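You operate a simulated robot arm through the tools that you are given. There is no shell and no other tool. Be economical: measure what you need, move in short steps, check, and stop when the job is done.

You are at the controls of a simulated two-armed robot. One attempt, no reset.

Task
Pick up the red magazine file from the top of the low cabinet with one hand, pass it to the other hand and put it on the desk top. Set down upright: magazine file.

It is judged by the outcome, as a careful person would: the job done as asked, and still so three seconds after it is handed in. It fails if anything else is knocked over, pushed out of place, dropped, spilled or broken.

Robot
Two 7-joint arms with two-finger parallel grippers on one trunk, on a base that drives. Base frame: it is fixed to the floor where the robot stands at the start and does not move with it; the origin is under the middle of the robot, x ahead of it, y to its left, z up. Lengths are in mm, angles in degrees, forces in N, time in s.
The left shoulder is at the start at [50, 161, 1148], the right one opposite. With the tool pointing down near the work surface each hand reaches from about 180 to 680 mm from the robot's upright axis, wherever it stands, measured 20 degrees to its own side. Places, roughly: desk top [-2500, 100, 800]. Payload 3.43 kg a hand.
The tool frame of a hand sits at the grasp point between the pads (the TCP): z along the fingers, y along the line on which they close. The tips reach 30 mm beyond it. Largest opening 94 mm; finger width 28, thickness 10; the body of the gripper, 50 by 96 mm, starts 55 mm behind the TCP.
Orientation is told as [roll, pitch, yaw] about the base's x, y, z axes, in that order, counted from this pose: with the fingers straight down and closing along the base's y, the tool's x points along the base's -x, its y along +y and its z along -z.

Tools
- The arms move only by the tool play_rows. It takes "left_targets", "right_targets" or both (then of equal length, played together; a hand with none holds still); each is a list of rows, each a list of 6 numbers: the shift along the base's x, y, z in mm, then the turn, a rotation vector about the base's x, y, z in degrees. In form: [[tx, ty, tz, rx, ry, rz], ...]. A call has 1 to 12 rows; each row shifts and turns the commanded pose from where the row before left it. "left_fingers" and "right_fingers" are, for a hand that has rows, the gripper command, from -1 (fully open) to 1 (shut), values between in proportion, set as the call begins (left out, the last holds). A row lasts 0.2 s, in which the tool goes at most 50 mm and 8.6 degrees; a call with a longer step from one row to the next is refused whole, and so is a gripper value outside its range. A pose out of reach is approached as far as the arm can. The call stops where the force on the tool passes 40 N (or 10 N more than at its start, if that is more) or the arm is blocked; 0.2 s more then pass. Each finger travels about 45 mm/s and halts on what it meets, pressing with about 28 N; the grip force reading is that of the motor and also rises with nothing between the fingers. The clock runs only during rows and for 0.2 s after the last one: add rows that do not move to give the fingers time. It gives the time, the measured TCP pose, the force on the tool (base axes), the opening and the grip force at its end, in the units of the frame above (readings bear some noise), with the torque about the TCP (base axes, N m) and any sound that the robot's microphone picked up.
- Cameras (640 x 400 px; columns grow to the right, rows downward): "scene" is now at [130.6, 7.5, 1281.6]; the picture's right is [0.08, -1.00, 0.00], its down [-0.48, -0.04, -0.88] and it looks along [0.88, 0.07, -0.48] (base axes); focal length 277 px, centre (320, 200). "left" rides on the left gripper at [76, -14, -103] in its tool frame; the picture's right is [0.18, 0.98, 0.00], its down [-0.75, 0.14, -0.64] and it looks along [-0.63, 0.12, 0.77] (tool axes); focal length 243 px, centre (320, 200). "right" rides on the right gripper at [76, 14, -103] in its tool frame; the picture's right is [-0.18, 0.98, 0.00], its down [-0.75, -0.14, -0.64] and it looks along [-0.63, -0.12, 0.77] (tool axes); focal length 243 px, centre (320, 200). There is no depth. A picture from a camera that has moved, and an enlarged one, comes with that camera's place and axes in the base frame and with its lens.
- snapshot(camera): a new picture of that camera. It takes no simulated time.
- move_column(by): slides the trunk up (or, below 0, down) by that many mm; the arms and the scene camera ride with it, the base frame stays. It gives what a move gives, with no picture.
- base_move(legs): drives the robot by 1 to 6 legs, each [ahead, left, turn to the left] in mm, mm and degrees, along the robot's own axes; the way and the turn of a leg run together, so that a leg with both is an arc; at most 1500 mm and 180 degrees a leg. The arms and the cameras ride along, it lands a little off, and it stops where it bumps. It gives what a move gives.
- aim_head(pan, tilt): turns the head with the scene camera to pan (to the left, within 80 degrees either way) and tilt (down, from -29 to 69), counted from straight ahead of the robot. It gives what a move gives.
- zoom(camera, box): a new picture of the part [left, top, right, bottom] of that camera's present view, enlarged. It takes no simulated time.
- close_job(): hands the job in; it is judged then, once.

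Work in short steps. Places have to be worked out from the pictures, the camera data and where the tool is seen: move nearer, look again, correct. Check each grasp and each placing, and mend what went wrong. You have 120 turns and 88 pictures in all, those below and enlarged ones among them. Open the grippers and draw the arms clear of the work before you hand the job in, unless the task says otherwise; then end with one line.

The tools are called after "Emit:" by a JSON object that holds its "op" and its "data". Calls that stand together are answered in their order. play_rows: Moves the arms, as the interface text tells. Its arguments: {"type":"object","properties":{"left_targets":{"type":"array","items":{"type":"array","items":{"type":"number"}}},"left_fingers":{"type":"number"},"right_targets":{"type":"array","items":{"type":"array","items":{"type":"number"}}},"right_fingers":{"type":"number"}},"required":[]} The other tools are called the same way: move_column (by) slides the trunk up or down; base_move (legs) drives the base; aim_head (pan, tilt) turns the head that bears the scene camera; snapshot (camera) takes a picture; zoom (camera, box) takes an enlarged picture of a part of a camera's view; close_job () hands the job in.

At the start:

```text
t: 0.0
left_tcp_pos: [316.9, 141.2, 1069.0]
left_ee_rot: [-0.2, 0.1, 0.1]
left_contact_force: [-0.8, 0.3, 0.4]
left_ft_torque: [0.0, -0.01, -0.01]
left_width: 94.1
left_finger_force: 0.0
right_tcp_pos: [390.7, -124.3, 1122.6]
right_ee_rot: [0.0, -0.1, 0.0]
right_contact_force: [-0.5, -0.6, 0.4]
right_ft_torque: [0.01, 0.01, -0.01]
right_width: 94.1
right_finger_force: 0.1
trunk travel left (down, up): [-175.0, 92.0]
robot x, y, heading: [-2.6, 3.5, 0.0]
head pan, tilt: [4.3, 28.6]
```

scene: 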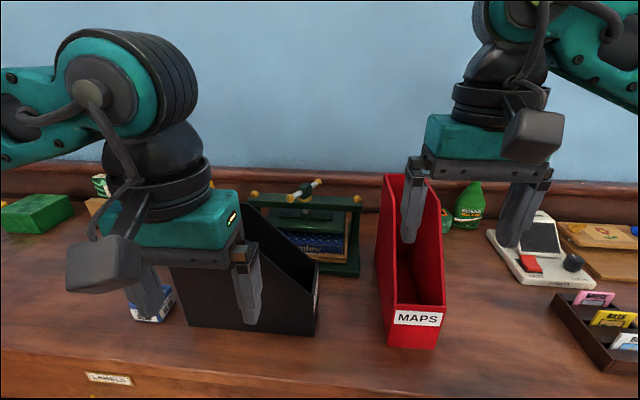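
right: 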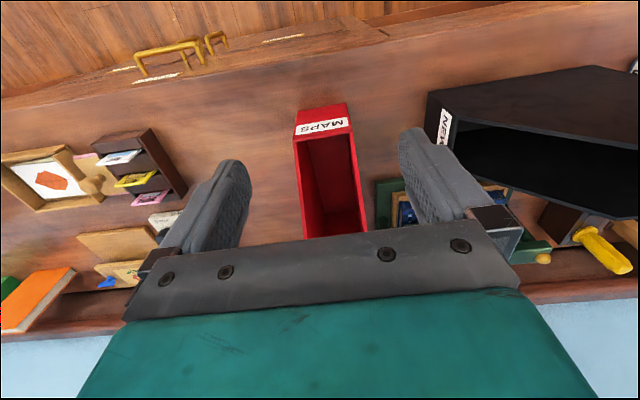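
left: 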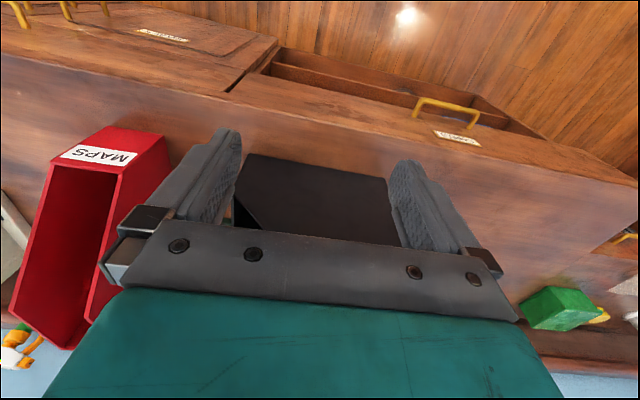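

I'll look closer at the red file from the scene and right cameras to measure it.

Emit:
{"op": "zoom", "data": {"camera": "scene", "box": [340, 150, 500, 360]}}

Emit:
{"op": "zoom", "data": {"camera": "right", "box": [240, 80, 420, 250]}}

```text
1.90 times, centred on (420, 255) of scene
camera zoom: at [130.6, 7.5, 1281.6], right [0.08, -1.0, 0.0], down [-0.48, -0.04, -0.88], along [0.88, 0.07, -0.48], focal length 527 px, centre (130, 95)
```

zoom: 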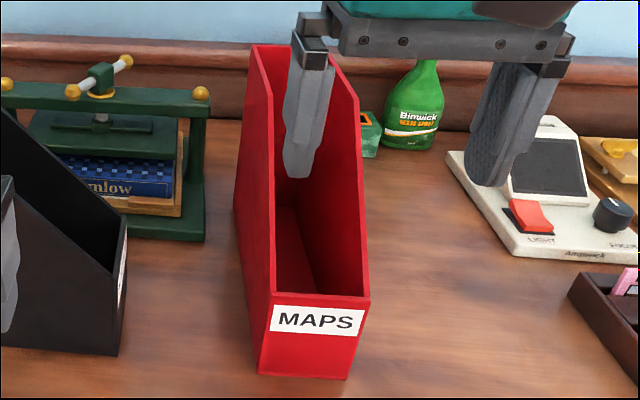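

```text
2.35 times, centred on (330, 165) of right
camera zoom: at [313.3, -109.4, 1223.7], right [0.18, 0.98, 0.0], down [0.75, -0.14, 0.64], along [0.63, -0.12, -0.77], focal length 571 px, centre (296, 282)
```

zoom: 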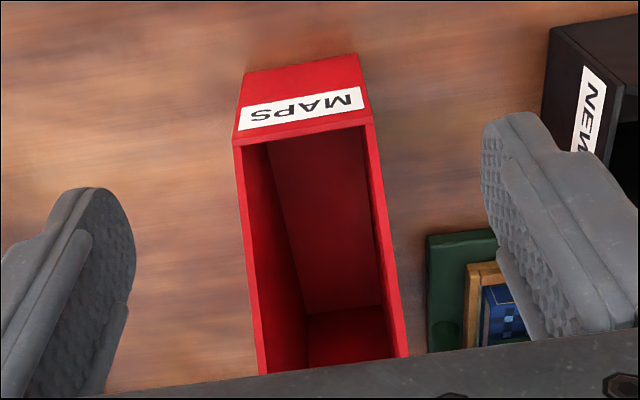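

The file is about 82 wide (y −174 to −93, centre ≈ −133.5), with a front edge at x≈457, back at x≈693, and a flat top at z≈1046 from x≈572 back. I'll move the right hand above the rear of the file and re-check the alignment there.

Emit:
{"op": "play_rows", "data": {"right_targets": [[45, -2, 5, 0, 0, 0], [45, -2, 5, 0, 0, 0], [45, -2, 0, 0, 0, 0], [45, -2, 0, 0, 0, 0], [45, -1, 0, 0, 0, 0], [32, 0, 0, 0, 0, 0], [0, 0, 0, 0, 0, 0]], "right_fingers": -1}}

Emit:
{"op": "snapshot", "data": {"camera": "right"}}

Emit:
{"op": "snapshot", "data": {"camera": "scene"}}

```text
t: 1.6
left_tcp_pos: [315.9, 142.6, 1069.9]
left_ee_rot: [-0.1, -0.1, 0.1]
left_contact_force: [0.1, 0.4, 0.0]
left_ft_torque: [0.01, 0.0, 0.02]
left_width: 94.0
left_finger_force: 0.0
right_tcp_pos: [616.7, -132.1, 1133.2]
right_ee_rot: [-0.1, -0.1, 0.2]
right_contact_force: [0.6, 0.5, -0.1]
right_ft_torque: [-0.01, 0.0, 0.03]
right_width: 94.1
right_finger_force: 0.1
right hand out of reach, approached as far as the arm can: row 6
trunk travel left (down, up): [-175.0, 92.0]
robot x, y, heading: [-0.0, 2.3, -0.1]
head pan, tilt: [4.3, 28.6]
```

```text
82 pictures are left
camera right: at [538.1, -117.7, 1234.1], right [0.18, 0.98, 0.0], down [0.75, -0.14, 0.64], along [0.63, -0.12, -0.77], focal length 243 px, centre (320, 200)
```

right: 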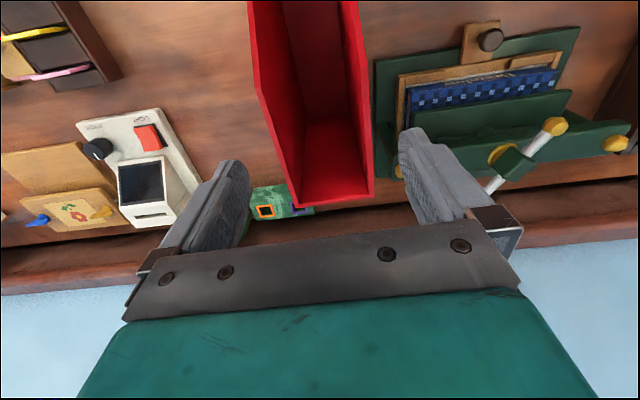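

```text
81 pictures are left
camera scene: at [130.4, 8.4, 1281.7], right [0.08, -1.0, 0.0], down [-0.48, -0.04, -0.88], along [0.88, 0.07, -0.48], focal length 277 px, centre (320, 200)
```

scene: 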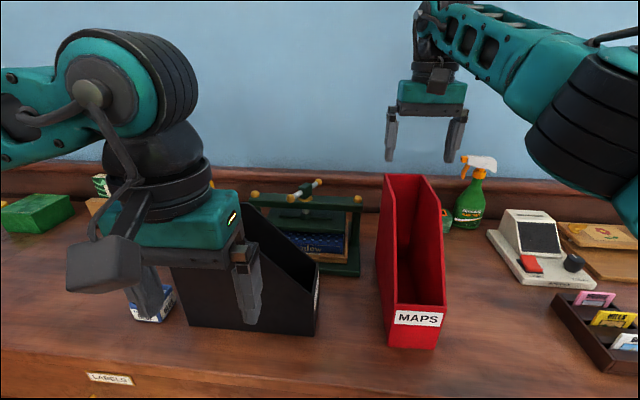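

The arm stops short at x=617, so the base must come ~90 mm nearer. First I'll zoom to fix the rear top edge's position.

Emit:
{"op": "zoom", "data": {"camera": "right", "box": [230, 60, 410, 230]}}

Emit:
{"op": "zoom", "data": {"camera": "scene", "box": [340, 150, 500, 360]}}

Emit:
{"op": "aim_head", "data": {"pan": 0, "tilt": 60}}

Emit:
{"op": "snapshot", "data": {"camera": "scene"}}

```text
2.35 times, centred on (320, 145) of right
camera zoom: at [538.1, -117.7, 1234.1], right [0.18, 0.98, 0.0], down [0.75, -0.14, 0.64], along [0.63, -0.12, -0.77], focal length 571 px, centre (320, 329)
```

zoom: 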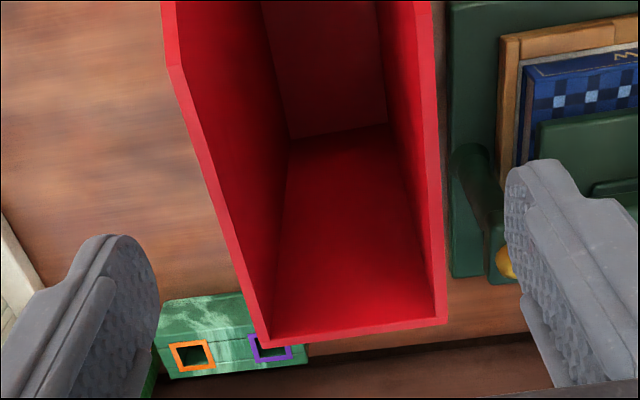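

```text
1.90 times, centred on (420, 255) of scene
camera zoom: at [130.4, 8.4, 1281.7], right [0.08, -1.0, 0.0], down [-0.48, -0.04, -0.88], along [0.88, 0.07, -0.48], focal length 527 px, centre (130, 95)
```

zoom: 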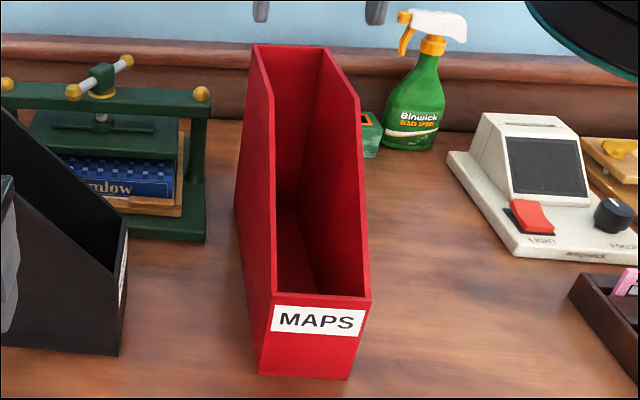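

```text
t: 2.6
left_tcp_pos: [316.4, 142.1, 1070.6]
left_ee_rot: [0.0, 0.0, 0.1]
left_contact_force: [0.7, 0.6, 0.2]
left_ft_torque: [0.02, 0.0, -0.01]
left_width: 93.8
left_finger_force: 0.1
right_tcp_pos: [616.1, -133.8, 1132.5]
right_ee_rot: [0.0, 0.0, 0.0]
right_contact_force: [-0.2, 0.6, -1.1]
right_ft_torque: [0.0, 0.01, 0.02]
right_width: 94.0
right_finger_force: 0.1
trunk travel left (down, up): [-175.0, 92.0]
robot x, y, heading: [0.4, -2.9, 0.3]
head pan, tilt: [0.0, 60.0]
```

```text
78 pictures are left
camera scene: at [106.6, 0.6, 1237.3], right [0.0, -1.0, 0.0], down [-0.87, 0.0, -0.5], along [0.5, 0.0, -0.87], focal length 277 px, centre (320, 200)
```

scene: 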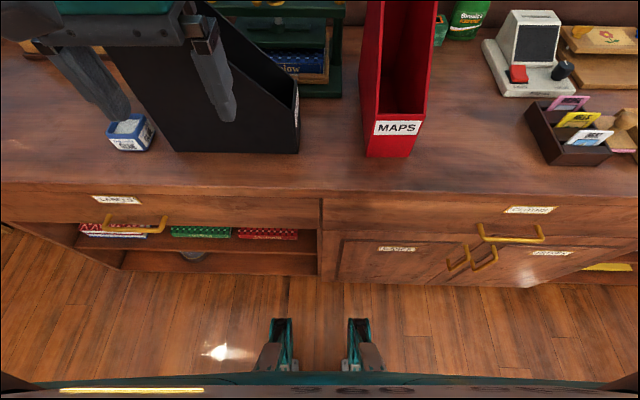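

File top is centred at y≈−133, from x≈580 to 698. The gap to the cabinet at floor level is about 125 mm. I'll lift the left hand clear of the black file, draw the right hand back a bit, then drive 70 ahead.

Emit:
{"op": "play_rows", "data": {"left_targets": [[0, 0, 40, 0, 0, 0], [0, 0, 40, 0, 0, 0], [0, 0, 10, 0, 0, 0]], "right_targets": [[-40, 0, 0, 0, 0, 0], [-30, 0, 0, 0, 0, 0], [0, 0, 0, 0, 0, 0]]}}

Emit:
{"op": "base_move", "data": {"legs": [[70, 0, 0]]}}

Emit:
{"op": "aim_head", "data": {"pan": 0, "tilt": 40}}

Emit:
{"op": "snapshot", "data": {"camera": "right"}}

```text
t: 3.4
left_tcp_pos: [317.3, 141.2, 1160.5]
left_ee_rot: [-0.1, 0.2, 0.1]
left_contact_force: [0.6, 0.4, 0.0]
left_ft_torque: [-0.02, 0.0, 0.01]
left_width: 94.1
left_finger_force: 0.0
right_tcp_pos: [543.4, -133.8, 1131.7]
right_ee_rot: [0.0, 0.1, -0.1]
right_contact_force: [0.6, 1.8, -0.2]
right_ft_torque: [-0.04, 0.02, 0.0]
right_width: 93.7
right_finger_force: 0.1
trunk travel left (down, up): [-175.0, 92.0]
robot x, y, heading: [0.7, -2.0, 0.1]
head pan, tilt: [0.0, 60.0]
```

```text
t: 4.4
left_tcp_pos: [379.6, 140.7, 1158.9]
left_ee_rot: [-0.1, 0.0, 0.2]
left_contact_force: [-0.8, 0.5, 0.0]
left_ft_torque: [0.02, -0.01, 0.02]
left_width: 94.3
left_finger_force: 0.0
right_tcp_pos: [607.9, -134.6, 1133.0]
right_ee_rot: [0.0, 0.0, 0.0]
right_contact_force: [0.1, 0.7, 0.0]
right_ft_torque: [0.04, 0.01, -0.02]
right_width: 94.0
right_finger_force: 0.1
trunk travel left (down, up): [-175.0, 92.0]
robot x, y, heading: [66.0, 1.8, -0.1]
head pan, tilt: [0.0, 60.0]
```

```text
t: 5.2
left_tcp_pos: [378.7, 140.9, 1160.5]
left_ee_rot: [-0.1, 0.0, 0.1]
left_contact_force: [0.2, 0.5, 0.9]
left_ft_torque: [0.02, -0.03, 0.02]
left_width: 93.9
left_finger_force: 0.0
right_tcp_pos: [608.0, -133.4, 1132.1]
right_ee_rot: [0.0, 0.0, 0.0]
right_contact_force: [-0.3, -0.2, -0.2]
right_ft_torque: [-0.01, -0.01, -0.02]
right_width: 93.9
right_finger_force: 0.1
trunk travel left (down, up): [-175.0, 92.0]
robot x, y, heading: [66.3, -1.1, -0.0]
head pan, tilt: [0.0, 40.0]
```

```text
77 pictures are left
camera right: at [530.8, -119.2, 1233.9], right [0.18, 0.98, 0.0], down [0.75, -0.14, 0.64], along [0.63, -0.12, -0.77], focal length 243 px, centre (320, 200)
```

right: 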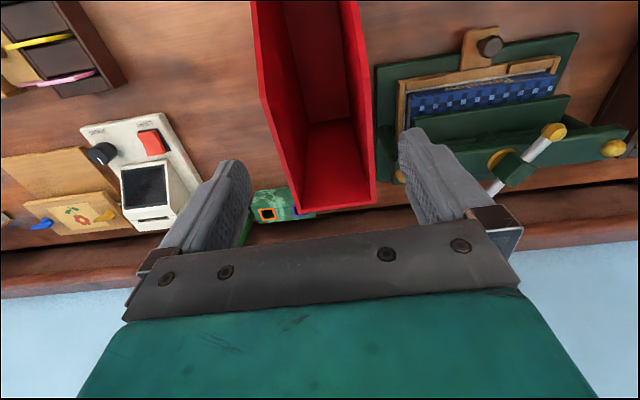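

Now forward to x≈655 and down to z≈1085 (tips ~1055, still just above the rim) to check the centring.

Emit:
{"op": "play_rows", "data": {"right_targets": [[24, 0, -10, 0, 0, 0], [23, 0, -12, 0, 0, 0], [0, 0, -25, 0, 0, 0], [0, 0, 0, 0, 0, 0]]}}

Emit:
{"op": "snapshot", "data": {"camera": "right"}}

Emit:
{"op": "snapshot", "data": {"camera": "scene"}}

```text
t: 6.2
left_tcp_pos: [379.7, 141.0, 1161.2]
left_ee_rot: [-0.1, 0.0, 0.1]
left_contact_force: [0.7, 0.2, 0.0]
left_ft_torque: [-0.04, 0.01, 0.0]
left_width: 94.2
left_finger_force: 0.0
right_tcp_pos: [654.4, -133.6, 1084.2]
right_ee_rot: [0.1, 0.0, 0.0]
right_contact_force: [0.7, -0.7, -0.5]
right_ft_torque: [0.0, -0.02, 0.01]
right_width: 94.1
right_finger_force: 0.1
trunk travel left (down, up): [-175.0, 92.0]
robot x, y, heading: [65.2, -1.0, -0.2]
head pan, tilt: [0.0, 40.0]
```

```text
76 pictures are left
camera right: at [577.6, -118.9, 1186.2], right [0.18, 0.98, 0.0], down [0.75, -0.14, 0.64], along [0.63, -0.12, -0.77], focal length 243 px, centre (320, 200)
```

right: 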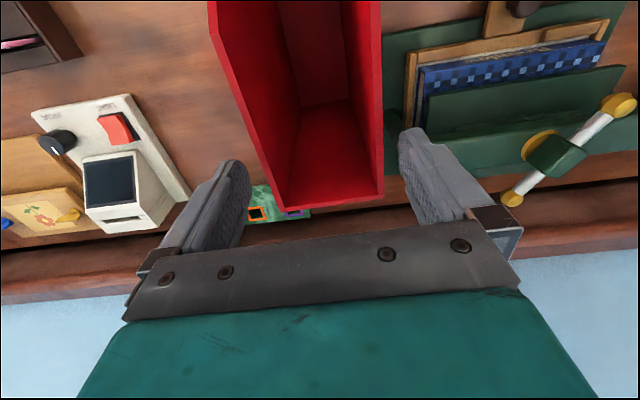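

```text
75 pictures are left
camera scene: at [188.1, 0.8, 1264.0], right [0.0, -1.0, 0.0], down [-0.64, 0.0, -0.77], along [0.77, 0.0, -0.64], focal length 277 px, centre (320, 200)
```

scene: 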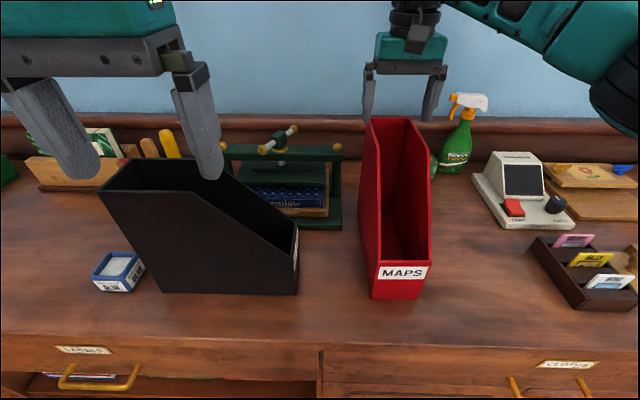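

Checking the rear corners relative to the fingers in a zoom.

Emit:
{"op": "zoom", "data": {"camera": "right", "box": [220, 100, 460, 250]}}

Emit:
{"op": "zoom", "data": {"camera": "scene", "box": [340, 50, 470, 140]}}

```text
2.67 times, centred on (340, 175) of right
camera zoom: at [577.6, -118.9, 1186.2], right [0.18, 0.98, 0.0], down [0.75, -0.14, 0.64], along [0.63, -0.12, -0.77], focal length 647 px, centre (267, 267)
```

zoom: 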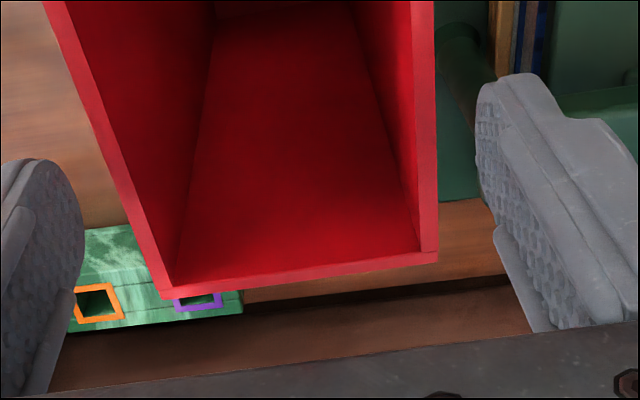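

```text
4.44 times, centred on (405, 95) of scene
camera zoom: at [188.1, 0.8, 1264.0], right [0.0, -1.0, 0.0], down [-0.64, 0.0, -0.77], along [0.77, 0.0, -0.64], focal length 1230 px, centre (-58, 667)
```

zoom: 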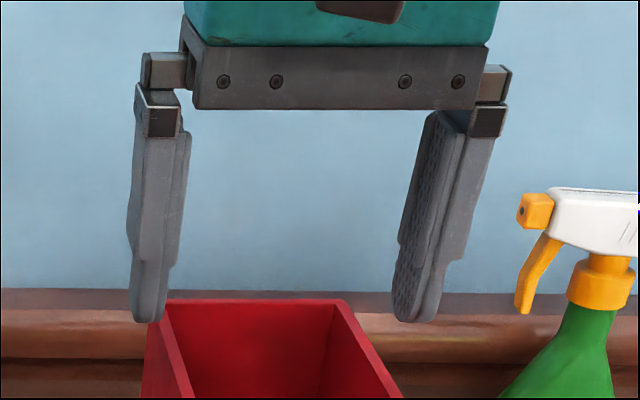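

The wall edges are y≈−172.6 and −93.5, so the hand at −133.6 is centred with ~7 mm per side. I'll descend 66 mm.

Emit:
{"op": "play_rows", "data": {"right_targets": [[0, 0.5, -15, 0, 0, 0], [0, 0, -17, 0, 0, 0], [0, 0, -17, 0, 0, 0], [0, 0, -17, 0, 0, 0], [0, 0, 0, 0, 0, 0]]}}

Emit:
{"op": "zoom", "data": {"camera": "scene", "box": [330, 50, 490, 150]}}

```text
t: 7.4
left_tcp_pos: [379.1, 140.7, 1160.5]
left_ee_rot: [-0.2, 0.0, 0.1]
left_contact_force: [0.3, 0.3, 0.8]
left_ft_torque: [0.02, -0.02, -0.01]
left_width: 94.1
left_finger_force: 0.3
right_tcp_pos: [655.0, -134.4, 1018.7]
right_ee_rot: [0.0, 0.0, -0.2]
right_contact_force: [-0.2, -0.4, 1.1]
right_ft_torque: [0.0, 0.01, -0.01]
right_width: 94.1
right_finger_force: 0.0
trunk travel left (down, up): [-175.0, 92.0]
robot x, y, heading: [63.6, 0.9, 0.1]
head pan, tilt: [0.0, 40.0]
```

```text
4.00 times, centred on (410, 100) of scene
camera zoom: at [188.2, 0.7, 1264.0], right [0.0, -1.0, 0.0], down [-0.64, 0.0, -0.77], along [0.77, 0.0, -0.64], focal length 1107 px, centre (-40, 600)
```

zoom: 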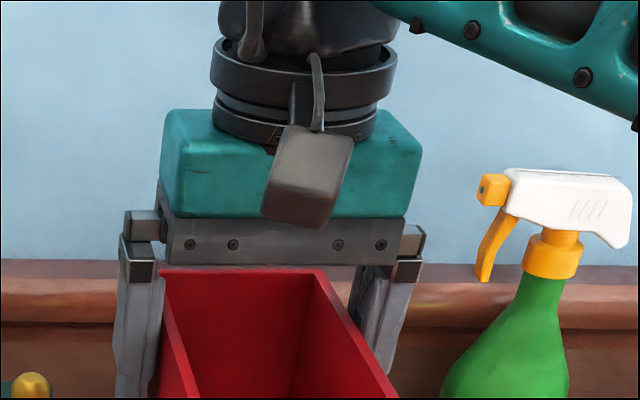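

Fingers straddle the file cleanly with no contact. Closing.

Emit:
{"op": "play_rows", "data": {"right_targets": [[0, 0, 0, 0, 0, 0], [0, 0, 0, 0, 0, 0], [0, 0, 0, 0, 0, 0], [0, 0, 0, 0, 0, 0]], "right_fingers": 1}}

```text
t: 8.4
left_tcp_pos: [379.0, 141.9, 1160.9]
left_ee_rot: [-0.1, 0.1, 0.1]
left_contact_force: [0.5, -0.1, -0.5]
left_ft_torque: [-0.01, -0.02, -0.03]
left_width: 94.1
left_finger_force: 0.0
right_tcp_pos: [656.0, -133.7, 1017.9]
right_ee_rot: [0.0, -0.1, -0.1]
right_contact_force: [0.1, 0.4, 1.0]
right_ft_torque: [-0.06, -0.13, -0.02]
right_width: 89.1
right_finger_force: 27.9
trunk travel left (down, up): [-175.0, 92.0]
robot x, y, heading: [63.9, 1.1, -0.0]
head pan, tilt: [0.0, 40.0]
```

It's gripped (width 89, force 28). Lifting gently 25 mm to check the weight and hold.

Emit:
{"op": "play_rows", "data": {"right_targets": [[0, 0, 5, 0, 0, 0], [0, 0, 10, 0, 0, 0], [0, 0, 10, 0, 0, 0], [0, 0, 0, 0, 0, 0]]}}

Emit:
{"op": "snapshot", "data": {"camera": "scene"}}

```text
t: 9.4
left_tcp_pos: [380.7, 141.0, 1160.7]
left_ee_rot: [-0.1, 0.2, 0.2]
left_contact_force: [0.7, -0.7, 0.6]
left_ft_torque: [-0.01, -0.03, 0.02]
left_width: 93.9
left_finger_force: 0.1
right_tcp_pos: [655.9, -134.0, 1042.9]
right_ee_rot: [0.0, 0.1, 0.0]
right_contact_force: [-0.3, -0.1, -3.5]
right_ft_torque: [0.03, -0.17, -0.02]
right_width: 89.3
right_finger_force: 28.1
trunk travel left (down, up): [-175.0, 92.0]
robot x, y, heading: [62.2, -3.1, 0.4]
head pan, tilt: [0.0, 40.0]
```

```text
71 pictures are left
camera scene: at [188.5, 0.6, 1264.0], right [0.0, -1.0, 0.0], down [-0.64, 0.0, -0.77], along [0.77, 0.0, -0.64], focal length 277 px, centre (320, 200)
```

scene: 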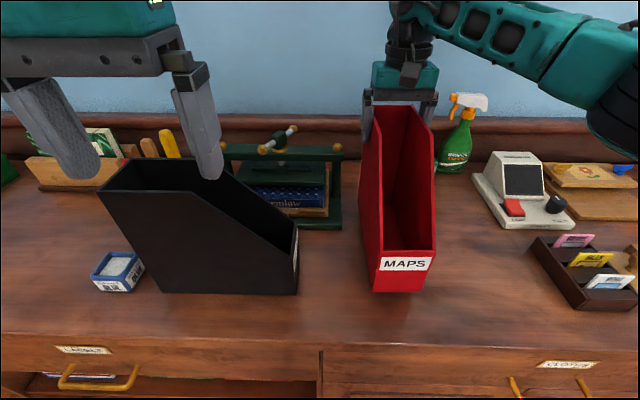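

Held firmly, about 0.38 kg, hanging level. I'll lift further and then back the base off from the cabinet for handover in free space.

Emit:
{"op": "play_rows", "data": {"right_targets": [[0, 0, 25, 0, 0, 0], [0, 0, 30, 0, 0, 0], [0, 0, 30, 0, 0, 0], [0, 0, 0, 0, 0, 0]]}}

Emit:
{"op": "base_move", "data": {"legs": [[-400, 0, 0]]}}

Emit:
{"op": "snapshot", "data": {"camera": "scene"}}

```text
t: 10.4
left_tcp_pos: [380.2, 140.8, 1160.1]
left_ee_rot: [-0.2, 0.0, 0.2]
left_contact_force: [0.1, -0.3, 0.6]
left_ft_torque: [0.0, 0.02, -0.02]
left_width: 94.1
left_finger_force: 0.1
right_tcp_pos: [654.6, -135.9, 1128.7]
right_ee_rot: [0.0, 0.1, 0.0]
right_contact_force: [-0.8, 0.2, -3.2]
right_ft_torque: [0.01, -0.18, 0.01]
right_width: 89.0
right_finger_force: 27.7
trunk travel left (down, up): [-175.0, 92.0]
robot x, y, heading: [63.8, -2.3, -0.0]
head pan, tilt: [0.0, 40.0]
```

```text
t: 12.9
left_tcp_pos: [-18.5, 140.3, 1160.3]
left_ee_rot: [-0.1, 0.0, 0.5]
left_contact_force: [-0.1, 0.7, 0.4]
left_ft_torque: [0.03, -0.02, -0.02]
left_width: 93.8
left_finger_force: 0.1
right_tcp_pos: [256.4, -130.9, 1129.1]
right_ee_rot: [0.1, 0.1, 0.3]
right_contact_force: [0.3, 0.3, -2.5]
right_ft_torque: [0.0, -0.12, -0.01]
right_width: 89.1
right_finger_force: 28.3
trunk travel left (down, up): [-175.0, 92.0]
robot x, y, heading: [-332.9, 0.7, 0.3]
head pan, tilt: [0.0, 40.0]
```

```text
70 pictures are left
camera scene: at [-210.3, 0.2, 1264.1], right [0.01, -1.0, 0.0], down [-0.64, 0.0, -0.77], along [0.77, 0.0, -0.64], focal length 277 px, centre (320, 200)
```

scene: 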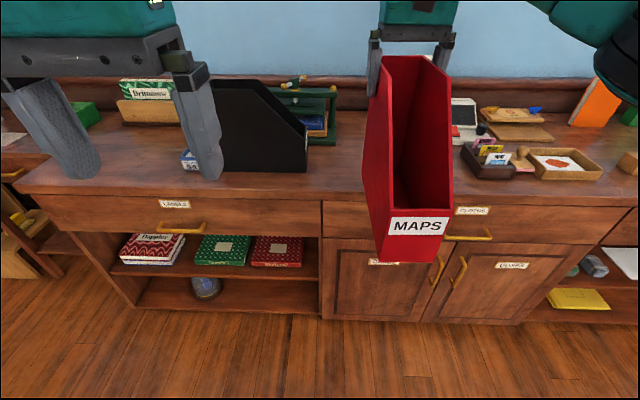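

Now I'll bring the file toward the robot's midline so both hands reach it; the left hand will then grip across the sloped edges in front of the right hand.

Emit:
{"op": "play_rows", "data": {"right_targets": [[0, 25, 0, 0, 0, 0], [0, 35, 0, 0, 0, 0], [0, 35, 0, 0, 0, 0], [0, 16, 0, 0, 0, 0], [0, 0, 0, 0, 0, 0]]}}

Emit:
{"op": "play_rows", "data": {"left_targets": [[-10, 0, 20, 0, 0, 0], [0, -20, 20, 0, -8, 0], [0, -25, 20, 0, -8, 0], [0, -25, 15, 0, -8, 0], [0, -25, 10, 0, -8, 0], [0, -25, 0, 0, -8, 0], [0, 0, 0, 0, 0, 0]], "left_fingers": -1}}

Emit:
{"op": "snapshot", "data": {"camera": "scene"}}

Emit:
{"op": "snapshot", "data": {"camera": "left"}}

```text
t: 14.1
left_tcp_pos: [-19.2, 141.3, 1158.9]
left_ee_rot: [-0.1, 0.1, 0.3]
left_contact_force: [-0.8, 0.7, 0.9]
left_ft_torque: [-0.02, -0.04, 0.01]
left_width: 93.9
left_finger_force: 0.0
right_tcp_pos: [252.6, -21.8, 1125.9]
right_ee_rot: [-0.1, 0.0, 0.3]
right_contact_force: [0.0, 0.0, -4.0]
right_ft_torque: [-0.01, -0.18, -0.01]
right_width: 89.2
right_finger_force: 28.1
right hand out of reach, approached as far as the arm can: row 4
trunk travel left (down, up): [-175.0, 92.0]
robot x, y, heading: [-336.5, -3.8, 0.5]
head pan, tilt: [0.0, 40.0]
```

```text
t: 15.7
left_tcp_pos: [-24.2, 25.8, 1247.6]
left_ee_rot: [-1.8, -39.3, 2.9]
left_contact_force: [0.2, 0.1, 0.3]
left_ft_torque: [-0.04, 0.0, 0.0]
left_width: 94.1
left_finger_force: 0.0
right_tcp_pos: [252.6, -23.2, 1125.0]
right_ee_rot: [0.0, 0.2, 0.3]
right_contact_force: [-0.2, -0.2, -3.2]
right_ft_torque: [0.0, -0.15, -0.02]
right_width: 89.3
right_finger_force: 27.8
trunk travel left (down, up): [-175.0, 92.0]
robot x, y, heading: [-335.2, 2.8, 0.3]
head pan, tilt: [0.0, 40.0]
```

```text
69 pictures are left
camera scene: at [-217.5, -36.7, 1265.4], right [-0.43, -0.9, 0.0], down [-0.57, 0.27, -0.78], along [0.7, -0.33, -0.63], focal length 277 px, centre (320, 200)
```

scene: 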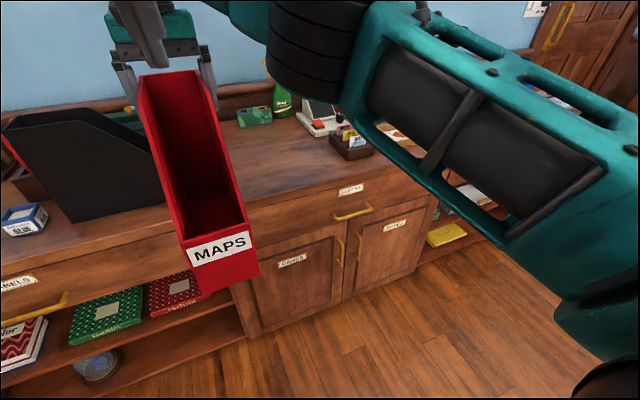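

```text
68 pictures are left
camera left: at [-146.6, 9.7, 1278.7], right [-0.17, 0.97, -0.14], down [0.17, 0.17, 0.97], along [0.97, 0.14, -0.2], focal length 243 px, centre (320, 200)
```

left: 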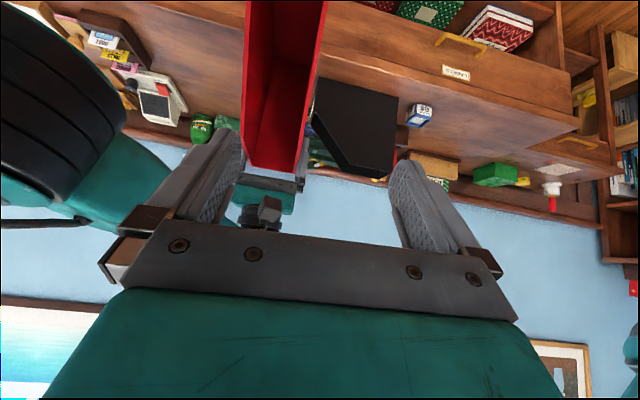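

The left arm brushed the robot's own head (camera panned). I'll move the left hand forward and away from it, towards a standoff before the file's slope.

Emit:
{"op": "play_rows", "data": {"left_targets": [[30, 0, 0, 0, 0, 0], [35, -5, -15, 0, 0, 0], [35, -10, -20, 0, 0, 0], [30, -10, -20, 0, -5, 0], [0, 0, 0, 0, 0, 0]]}}

Emit:
{"op": "snapshot", "data": {"camera": "left"}}

Emit:
{"op": "snapshot", "data": {"camera": "scene"}}

```text
t: 16.9
left_tcp_pos: [100.3, -4.4, 1189.7]
left_ee_rot: [-0.5, -45.0, 0.5]
left_contact_force: [0.1, -0.7, -0.1]
left_ft_torque: [0.0, -0.02, -0.01]
left_width: 94.0
left_finger_force: 0.0
right_tcp_pos: [251.6, -22.8, 1125.4]
right_ee_rot: [-0.1, 0.1, 0.3]
right_contact_force: [-0.1, 0.9, -3.0]
right_ft_torque: [-0.01, -0.16, 0.01]
right_width: 89.3
right_finger_force: 27.9
trunk travel left (down, up): [-175.0, 92.0]
robot x, y, heading: [-333.3, 0.7, 0.2]
head pan, tilt: [0.0, 40.0]
```

```text
67 pictures are left
camera left: at [-25.8, -17.1, 1208.1], right [-0.13, 0.98, -0.14], down [0.08, 0.15, 0.99], along [0.99, 0.12, -0.1], focal length 243 px, centre (320, 200)
```

left: 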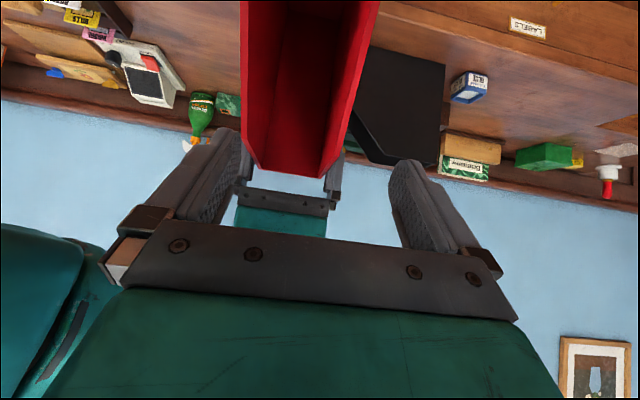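

```text
66 pictures are left
camera scene: at [-210.0, 0.4, 1264.0], right [0.01, -1.0, 0.0], down [-0.64, 0.0, -0.77], along [0.77, 0.0, -0.64], focal length 277 px, centre (320, 200)
```

scene: 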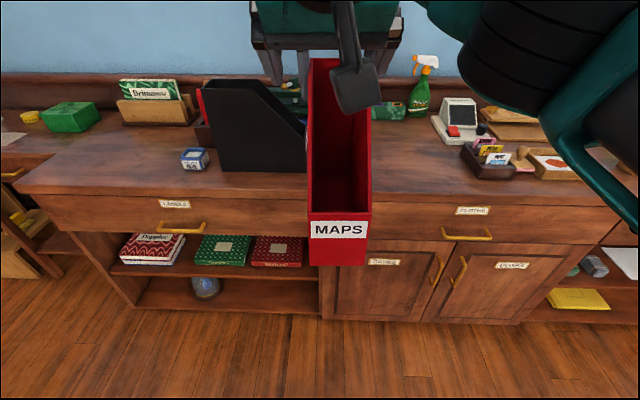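

Head is free again. Moving left laterally onto the file's centreline (y≈−23).

Emit:
{"op": "play_rows", "data": {"left_targets": [[0, -10, 0, 0, 0, 0], [0, -8.5, -4, 0, 0, 0], [0, 0, 0, 0, 0, 0], [0, 0, 0, 0, 0, 0]]}}

Emit:
{"op": "play_rows", "data": {"left_targets": [[0, 0, 0, 0, 0, 0]]}}

Emit:
{"op": "zoom", "data": {"camera": "left", "box": [190, 70, 470, 250]}}

```text
t: 17.9
left_tcp_pos: [100.7, -22.0, 1185.9]
left_ee_rot: [-0.5, -45.0, 0.6]
left_contact_force: [-0.3, 0.5, 0.1]
left_ft_torque: [-0.01, 0.03, -0.02]
left_width: 93.9
left_finger_force: 0.1
right_tcp_pos: [251.2, -23.8, 1125.6]
right_ee_rot: [0.0, 0.1, 0.2]
right_contact_force: [0.3, -0.1, -3.2]
right_ft_torque: [-0.01, -0.16, 0.0]
right_width: 89.5
right_finger_force: 27.8
trunk travel left (down, up): [-175.0, 92.0]
robot x, y, heading: [-333.5, -0.9, 0.5]
head pan, tilt: [0.0, 40.0]
```

```text
t: 18.3
left_tcp_pos: [99.5, -21.9, 1186.2]
left_ee_rot: [-0.6, -44.9, 0.6]
left_contact_force: [0.0, -0.2, -0.4]
left_ft_torque: [0.0, 0.0, 0.01]
left_width: 93.9
left_finger_force: 0.0
right_tcp_pos: [251.4, -24.3, 1125.3]
right_ee_rot: [0.0, 0.0, 0.3]
right_contact_force: [-0.3, 0.9, -2.6]
right_ft_torque: [0.0, -0.17, 0.0]
right_width: 89.2
right_finger_force: 28.0
trunk travel left (down, up): [-175.0, 92.0]
robot x, y, heading: [-338.3, 5.3, 0.4]
head pan, tilt: [0.0, 40.0]
```

```text
2.22 times, centred on (330, 160) of left
camera zoom: at [-25.3, -35.0, 1204.6], right [-0.13, 0.98, -0.14], down [0.08, 0.15, 0.99], along [0.99, 0.12, -0.1], focal length 539 px, centre (298, 289)
```

zoom: 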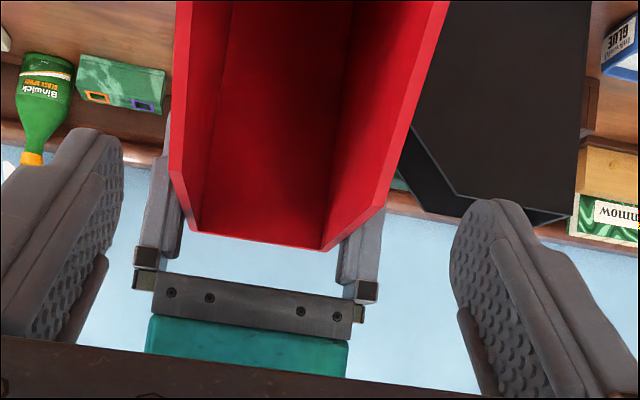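

The file midline reads y≈−23.5 by both vision and right TCP; left is at −22. I'll correct 1.5 mm and advance 35 mm along the finger axis, staying just short of the rim.

Emit:
{"op": "play_rows", "data": {"left_targets": [[0, -1.5, 0, 0.35, 0, 0], [12, 0, -12, 0, 0, 0], [12, 0, -14, 0, 0, 0], [0, 0, 0, 0, 0, 0], [0, 0, 0, 0, 0, 0]]}}

Emit:
{"op": "zoom", "data": {"camera": "left", "box": [190, 70, 470, 250]}}

Emit:
{"op": "zoom", "data": {"camera": "scene", "box": [230, 0, 430, 130]}}

```text
t: 19.5
left_tcp_pos: [125.8, -23.6, 1160.6]
left_ee_rot: [-0.1, -44.9, 0.2]
left_contact_force: [-1.0, -0.7, 0.3]
left_ft_torque: [0.0, -0.03, 0.0]
left_width: 93.9
left_finger_force: 0.2
right_tcp_pos: [253.6, -24.2, 1126.0]
right_ee_rot: [0.0, 0.0, 0.2]
right_contact_force: [0.7, 1.0, -3.3]
right_ft_torque: [0.0, -0.18, 0.0]
right_width: 89.1
right_finger_force: 28.4
trunk travel left (down, up): [-175.0, 92.0]
robot x, y, heading: [-334.2, -2.9, 0.2]
head pan, tilt: [0.0, 40.0]
```

```text
2.22 times, centred on (330, 160) of left
camera zoom: at [-0.6, -37.3, 1178.6], right [-0.13, 0.98, -0.13], down [0.08, 0.14, 0.99], along [0.99, 0.12, -0.1], focal length 539 px, centre (298, 289)
```

zoom: 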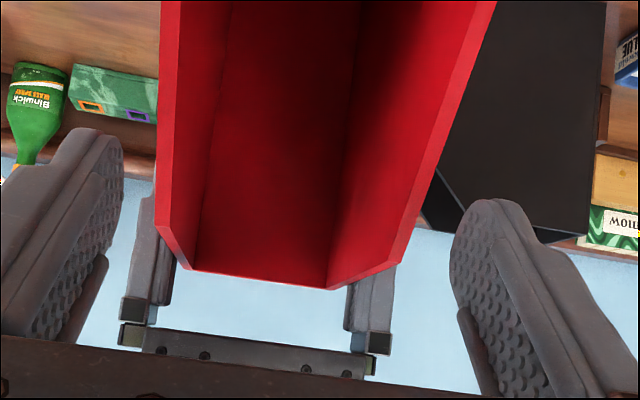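

```text
3.08 times, centred on (330, 65) of scene
camera zoom: at [-209.8, 0.3, 1264.0], right [0.01, -1.0, 0.0], down [-0.64, 0.0, -0.77], along [0.77, 0.0, -0.64], focal length 851 px, centre (289, 615)
```

zoom: 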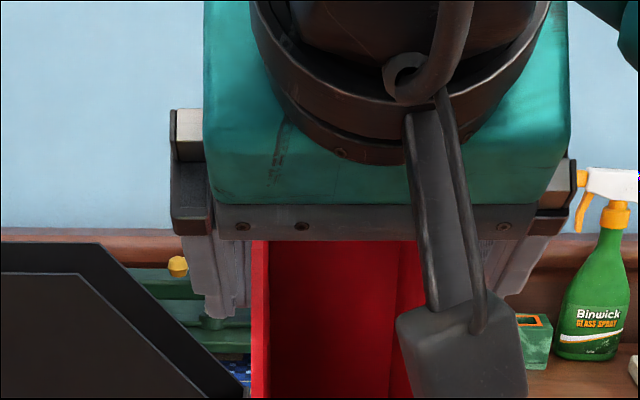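

Well centred. Advancing slowly with the fingers straddling the sloped rim.

Emit:
{"op": "play_rows", "data": {"left_targets": [[5, 0, -5, 0, 0, 0], [5, 0, -5, 0, 0, 0], [5, 0, -5, 0, 0, 0], [0, 0, 0, 0, 0, 0]]}}

Emit:
{"op": "zoom", "data": {"camera": "left", "box": [190, 70, 470, 250]}}

```text
t: 20.5
left_tcp_pos: [140.2, -22.9, 1143.5]
left_ee_rot: [0.0, -44.9, 0.3]
left_contact_force: [-0.1, 0.2, -0.3]
left_ft_torque: [-0.02, 0.05, -0.02]
left_width: 93.8
left_finger_force: 0.1
right_tcp_pos: [252.7, -23.7, 1126.2]
right_ee_rot: [0.0, 0.0, 0.2]
right_contact_force: [0.8, 0.5, -2.1]
right_ft_torque: [-0.01, -0.17, -0.03]
right_width: 89.2
right_finger_force: 27.9
trunk travel left (down, up): [-175.0, 92.0]
robot x, y, heading: [-334.6, -1.5, 0.2]
head pan, tilt: [0.0, 40.0]
```

```text
2.22 times, centred on (330, 160) of left
camera zoom: at [14.1, -36.9, 1163.3], right [-0.13, 0.98, -0.13], down [0.08, 0.14, 0.99], along [0.99, 0.12, -0.1], focal length 539 px, centre (298, 289)
```

zoom: 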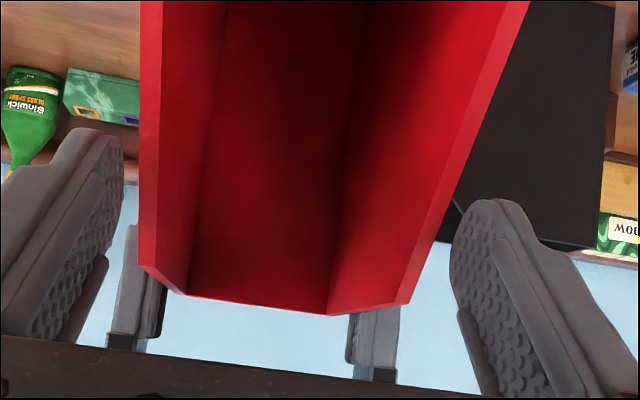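

Clear on both sides; continuing in to grasp depth.

Emit:
{"op": "play_rows", "data": {"left_targets": [[5, 0, -5, 0, 0, 0], [5, 0, -5, 0, 0, 0], [6, 0, -6, 0, 0, 0], [6, 0, -6, 0, 0, 0], [5, 0, -6, 0, 0, 0], [0, 0, 0, 0, 0, 0]]}}

Emit:
{"op": "snapshot", "data": {"camera": "left"}}

Emit:
{"op": "snapshot", "data": {"camera": "scene"}}

```text
t: 21.9
left_tcp_pos: [166.1, -23.6, 1115.7]
left_ee_rot: [-0.1, -44.9, 0.3]
left_contact_force: [-0.9, 0.0, 0.6]
left_ft_torque: [-0.02, -0.02, 0.0]
left_width: 93.7
left_finger_force: 0.0
right_tcp_pos: [252.4, -24.2, 1124.8]
right_ee_rot: [0.0, 0.1, 0.3]
right_contact_force: [-0.6, -0.1, -3.3]
right_ft_torque: [0.0, -0.18, -0.04]
right_width: 89.4
right_finger_force: 28.5
trunk travel left (down, up): [-175.0, 92.0]
robot x, y, heading: [-334.1, -1.8, 0.3]
head pan, tilt: [0.0, 40.0]
```

```text
61 pictures are left
camera left: at [41.1, -36.7, 1135.1], right [-0.13, 0.98, -0.13], down [0.08, 0.14, 0.99], along [0.99, 0.12, -0.1], focal length 243 px, centre (320, 200)
```

left: 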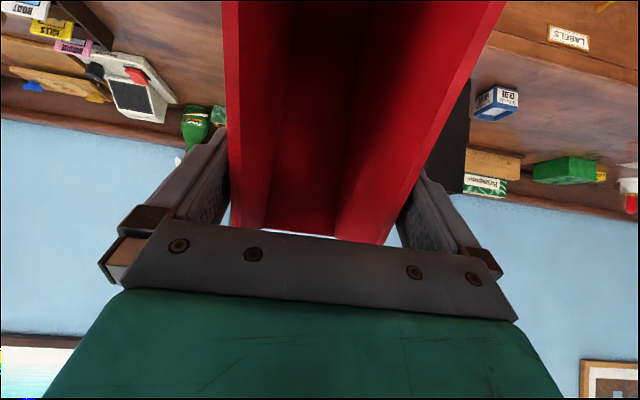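

```text
60 pictures are left
camera scene: at [-209.9, 0.3, 1264.0], right [0.01, -1.0, 0.0], down [-0.64, 0.0, -0.77], along [0.77, 0.0, -0.64], focal length 277 px, centre (320, 200)
```

scene: 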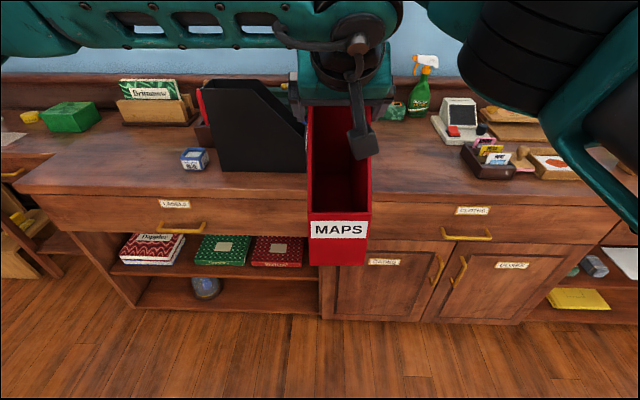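

Fingers straddle both walls with no contact force. Closing the left hand.

Emit:
{"op": "play_rows", "data": {"left_targets": [[0, 0, 0, 0, 0, 0], [0, 0, 0, 0, 0, 0], [0, 0, 0, 0, 0, 0], [0, 0, 0, 0, 0, 0]], "left_fingers": 1}}

```text
t: 22.9
left_tcp_pos: [168.3, -23.2, 1115.8]
left_ee_rot: [0.0, -44.9, 0.3]
left_contact_force: [2.1, -5.5, -0.1]
left_ft_torque: [-0.05, 0.01, 0.12]
left_width: 89.3
left_finger_force: 28.0
right_tcp_pos: [252.6, -23.7, 1125.8]
right_ee_rot: [0.2, 0.1, 0.3]
right_contact_force: [-2.1, 4.6, -0.5]
right_ft_torque: [0.1, 0.07, -0.59]
right_width: 89.3
right_finger_force: 28.4
trunk travel left (down, up): [-175.0, 92.0]
robot x, y, heading: [-333.8, 1.1, 0.3]
head pan, tilt: [0.0, 40.0]
```

Both hands hold it (left width 89.3, force 28). Opening the right hand now, then checking the left carries the weight.

Emit:
{"op": "play_rows", "data": {"right_targets": [[0, 0, 0, 0, 0, 0], [0, 0, 0, 0, 0, 0], [0, 0, 0, 0, 0, 0]], "right_fingers": -1}}

Emit:
{"op": "snapshot", "data": {"camera": "scene"}}

Emit:
{"op": "snapshot", "data": {"camera": "right"}}

```text
t: 23.7
left_tcp_pos: [166.7, -22.5, 1116.5]
left_ee_rot: [0.1, -44.8, 0.2]
left_contact_force: [0.3, 0.7, 0.2]
left_ft_torque: [-0.02, 0.07, 0.03]
left_width: 89.2
left_finger_force: 27.8
right_tcp_pos: [252.5, -24.3, 1125.1]
right_ee_rot: [0.0, 0.0, 0.3]
right_contact_force: [0.3, 0.4, 0.6]
right_ft_torque: [0.01, 0.0, 0.01]
right_width: 93.9
right_finger_force: 0.1
trunk travel left (down, up): [-175.0, 92.0]
robot x, y, heading: [-333.9, 0.4, 0.3]
head pan, tilt: [0.0, 40.0]
```

```text
59 pictures are left
camera scene: at [-209.8, 0.3, 1264.0], right [0.01, -1.0, 0.0], down [-0.64, 0.0, -0.77], along [0.77, 0.0, -0.64], focal length 277 px, centre (320, 200)
```

scene: 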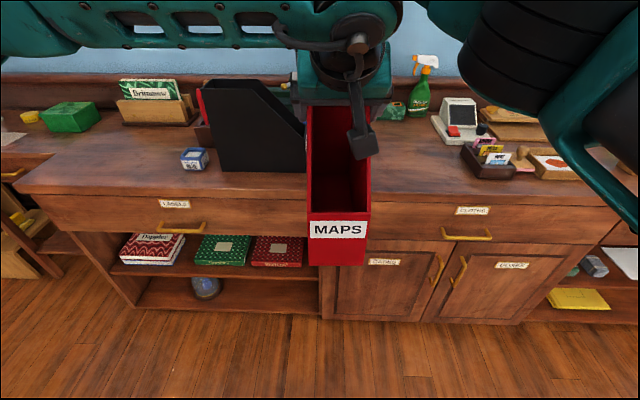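

```text
58 pictures are left
camera right: at [175.2, -9.4, 1227.4], right [0.18, 0.98, 0.0], down [0.75, -0.14, 0.64], along [0.63, -0.12, -0.77], focal length 243 px, centre (320, 200)
```

right: 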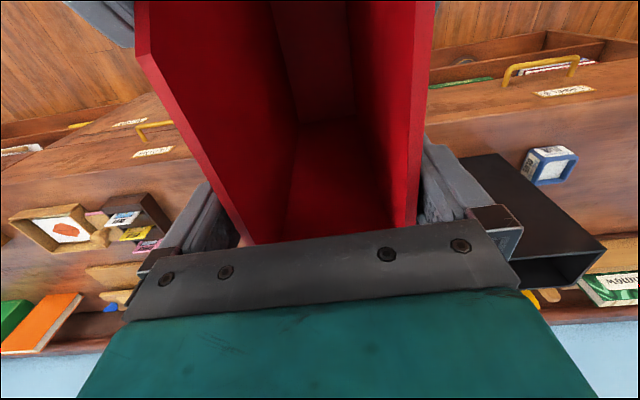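

Right is open at 94. I'll withdraw the right hand slowly straight up and watch the readings.

Emit:
{"op": "play_rows", "data": {"right_targets": [[0, 0, 5, 0, 0, 0], [0, 0, 10, 0, 0, 0], [0, 0, 15, 0, 0, 0], [0, 0, 0, 0, 0, 0]]}}

Emit:
{"op": "snapshot", "data": {"camera": "scene"}}

```text
t: 24.7
left_tcp_pos: [166.6, -24.1, 1116.5]
left_ee_rot: [0.0, -44.9, 0.3]
left_contact_force: [0.2, 0.1, 0.0]
left_ft_torque: [0.0, 0.09, 0.01]
left_width: 89.0
left_finger_force: 28.2
right_tcp_pos: [246.3, -26.4, 1154.3]
right_ee_rot: [0.0, -0.1, 0.2]
right_contact_force: [-1.0, 0.5, -0.6]
right_ft_torque: [0.0, -0.02, -0.02]
right_width: 94.1
right_finger_force: 0.0
right hand out of reach, approached as far as the arm can: row 3
trunk travel left (down, up): [-175.0, 92.0]
robot x, y, heading: [-338.0, 1.9, 0.7]
head pan, tilt: [0.0, 40.0]
```

```text
57 pictures are left
camera scene: at [-209.7, 0.3, 1264.0], right [0.01, -1.0, 0.0], down [-0.64, 0.0, -0.77], along [0.77, 0.0, -0.64], focal length 277 px, centre (320, 200)
```

scene: 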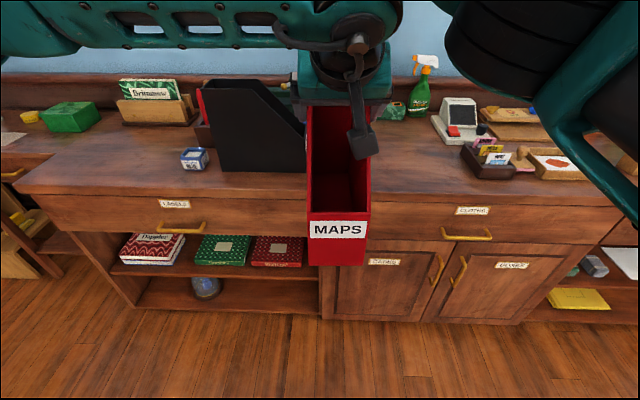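

The right hand hit its reach limit going up. I'll pull its target a little back/centre and lower the left hand with the file to separate them.

Emit:
{"op": "play_rows", "data": {"right_targets": [[-10, 1, 0, 0, 0, 0], [0, 0, 0, 0, 0, 0], [0, 0, 0, 0, 0, 0]]}}

Emit:
{"op": "play_rows", "data": {"left_targets": [[0, 0, -8, 0, 0, 0], [0, 0, -14, 0, 0, 0], [0, 0, -16, 0, 0, 0], [0, 0, -16, 0, 0, 0], [0, 0, -12, 0, 0, 0], [0, 0, 0, 0, 0, 0]]}}

Emit:
{"op": "snapshot", "data": {"camera": "right"}}

```text
t: 25.5
left_tcp_pos: [166.6, -23.3, 1116.2]
left_ee_rot: [-0.1, -44.9, 0.2]
left_contact_force: [-0.4, -0.4, 0.0]
left_ft_torque: [0.0, 0.08, 0.03]
left_width: 89.1
left_finger_force: 27.7
right_tcp_pos: [235.2, -26.5, 1152.2]
right_ee_rot: [-0.1, 0.0, 0.3]
right_contact_force: [-0.4, -0.2, 0.7]
right_ft_torque: [-0.03, -0.02, 0.0]
right_width: 94.2
right_finger_force: 0.1
trunk travel left (down, up): [-175.0, 92.0]
robot x, y, heading: [-338.1, -1.1, 0.2]
head pan, tilt: [0.0, 40.0]
```

```text
t: 26.9
left_tcp_pos: [166.4, -22.7, 1050.8]
left_ee_rot: [0.0, -44.9, 0.3]
left_contact_force: [-0.1, -0.8, -0.8]
left_ft_torque: [0.02, 0.09, -0.02]
left_width: 89.2
left_finger_force: 27.7
right_tcp_pos: [236.6, -25.5, 1154.6]
right_ee_rot: [0.0, 0.0, 0.2]
right_contact_force: [-0.2, 0.7, 0.3]
right_ft_torque: [0.02, 0.0, 0.01]
right_width: 93.8
right_finger_force: 0.1
trunk travel left (down, up): [-175.0, 92.0]
robot x, y, heading: [-335.1, -1.7, 0.4]
head pan, tilt: [0.0, 40.0]
```

```text
56 pictures are left
camera right: at [158.8, -11.7, 1255.5], right [0.18, 0.98, 0.0], down [0.75, -0.14, 0.64], along [0.63, -0.11, -0.77], focal length 243 px, centre (320, 200)
```

right: 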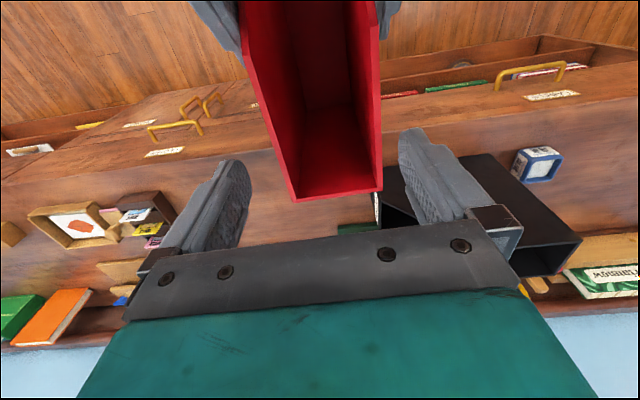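

The file came down with the left hand and is clear of the right fingers. I'll pull the right hand off to its side.

Emit:
{"op": "play_rows", "data": {"right_targets": [[0, -35, 0, 0, 0, 0], [-10, -40, 0, 0, 0, 0], [-20, -40, 0, 0, 0, 0], [-40, -20, 0, 0, 0, 0], [-40, 0, 0, 0, 0, 0], [0, 0, 0, 0, 0, 0]]}}

Emit:
{"op": "aim_head", "data": {"pan": 75, "tilt": 25}}

Emit:
{"op": "snapshot", "data": {"camera": "scene"}}

Emit:
{"op": "aim_head", "data": {"pan": -75, "tilt": 25}}

Emit:
{"op": "snapshot", "data": {"camera": "scene"}}

```text
t: 28.3
left_tcp_pos: [166.6, -22.9, 1049.8]
left_ee_rot: [0.0, -44.9, 0.3]
left_contact_force: [-0.6, 0.1, -0.2]
left_ft_torque: [0.0, 0.08, -0.01]
left_width: 89.1
left_finger_force: 28.4
right_tcp_pos: [124.4, -160.9, 1154.2]
right_ee_rot: [0.0, 0.1, 0.2]
right_contact_force: [0.3, 0.0, 0.3]
right_ft_torque: [-0.02, -0.01, -0.03]
right_width: 93.9
right_finger_force: 0.1
trunk travel left (down, up): [-175.0, 92.0]
robot x, y, heading: [-336.5, -0.5, 0.8]
head pan, tilt: [0.0, 40.0]
```

```text
t: 29.8
left_tcp_pos: [166.5, -23.0, 1051.3]
left_ee_rot: [-0.1, -44.9, 0.3]
left_contact_force: [0.8, 0.5, 0.2]
left_ft_torque: [-0.02, 0.12, -0.01]
left_width: 88.8
left_finger_force: 28.5
right_tcp_pos: [126.8, -159.8, 1154.7]
right_ee_rot: [0.0, 0.1, 0.3]
right_contact_force: [0.5, 0.2, -0.7]
right_ft_torque: [-0.01, 0.0, 0.0]
right_width: 94.0
right_finger_force: 0.1
trunk travel left (down, up): [-175.0, 92.0]
robot x, y, heading: [-334.0, 1.0, 0.4]
head pan, tilt: [75.0, 25.0]
```

```text
55 pictures are left
camera scene: at [-271.4, 88.9, 1287.3], right [0.97, -0.25, 0.0], down [-0.11, -0.41, -0.91], along [0.23, 0.88, -0.42], focal length 277 px, centre (320, 200)
```

scene: 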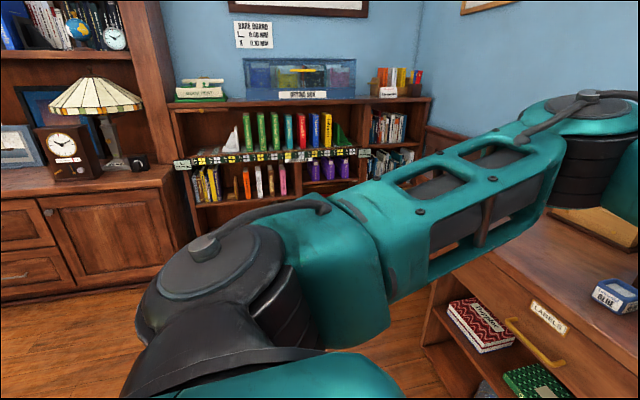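

```text
t: 32.1
left_tcp_pos: [167.0, -23.2, 1050.5]
left_ee_rot: [-0.1, -44.9, 0.3]
left_contact_force: [0.9, 0.0, 0.7]
left_ft_torque: [0.02, 0.09, 0.0]
left_width: 89.3
left_finger_force: 28.4
right_tcp_pos: [125.5, -161.2, 1155.7]
right_ee_rot: [0.0, 0.1, 0.2]
right_contact_force: [-0.2, -0.8, 0.1]
right_ft_torque: [-0.03, -0.01, 0.02]
right_width: 93.9
right_finger_force: 0.0
trunk travel left (down, up): [-175.0, 92.0]
robot x, y, heading: [-335.9, -0.4, 0.4]
head pan, tilt: [-75.0, 25.0]
```

```text
54 pictures are left
camera scene: at [-270.4, -89.0, 1287.3], right [-0.96, -0.26, 0.0], down [-0.11, 0.41, -0.91], along [0.24, -0.87, -0.42], focal length 277 px, centre (320, 200)
```

scene: 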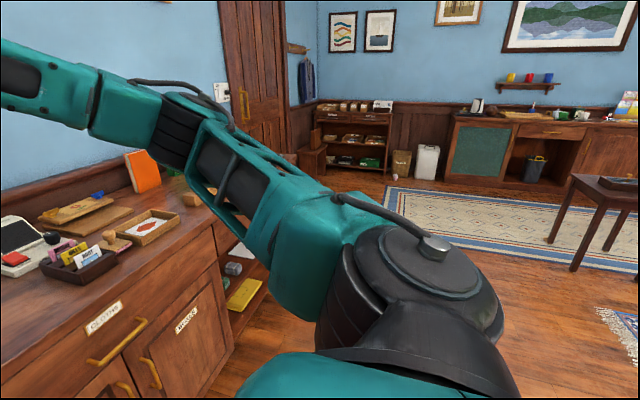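

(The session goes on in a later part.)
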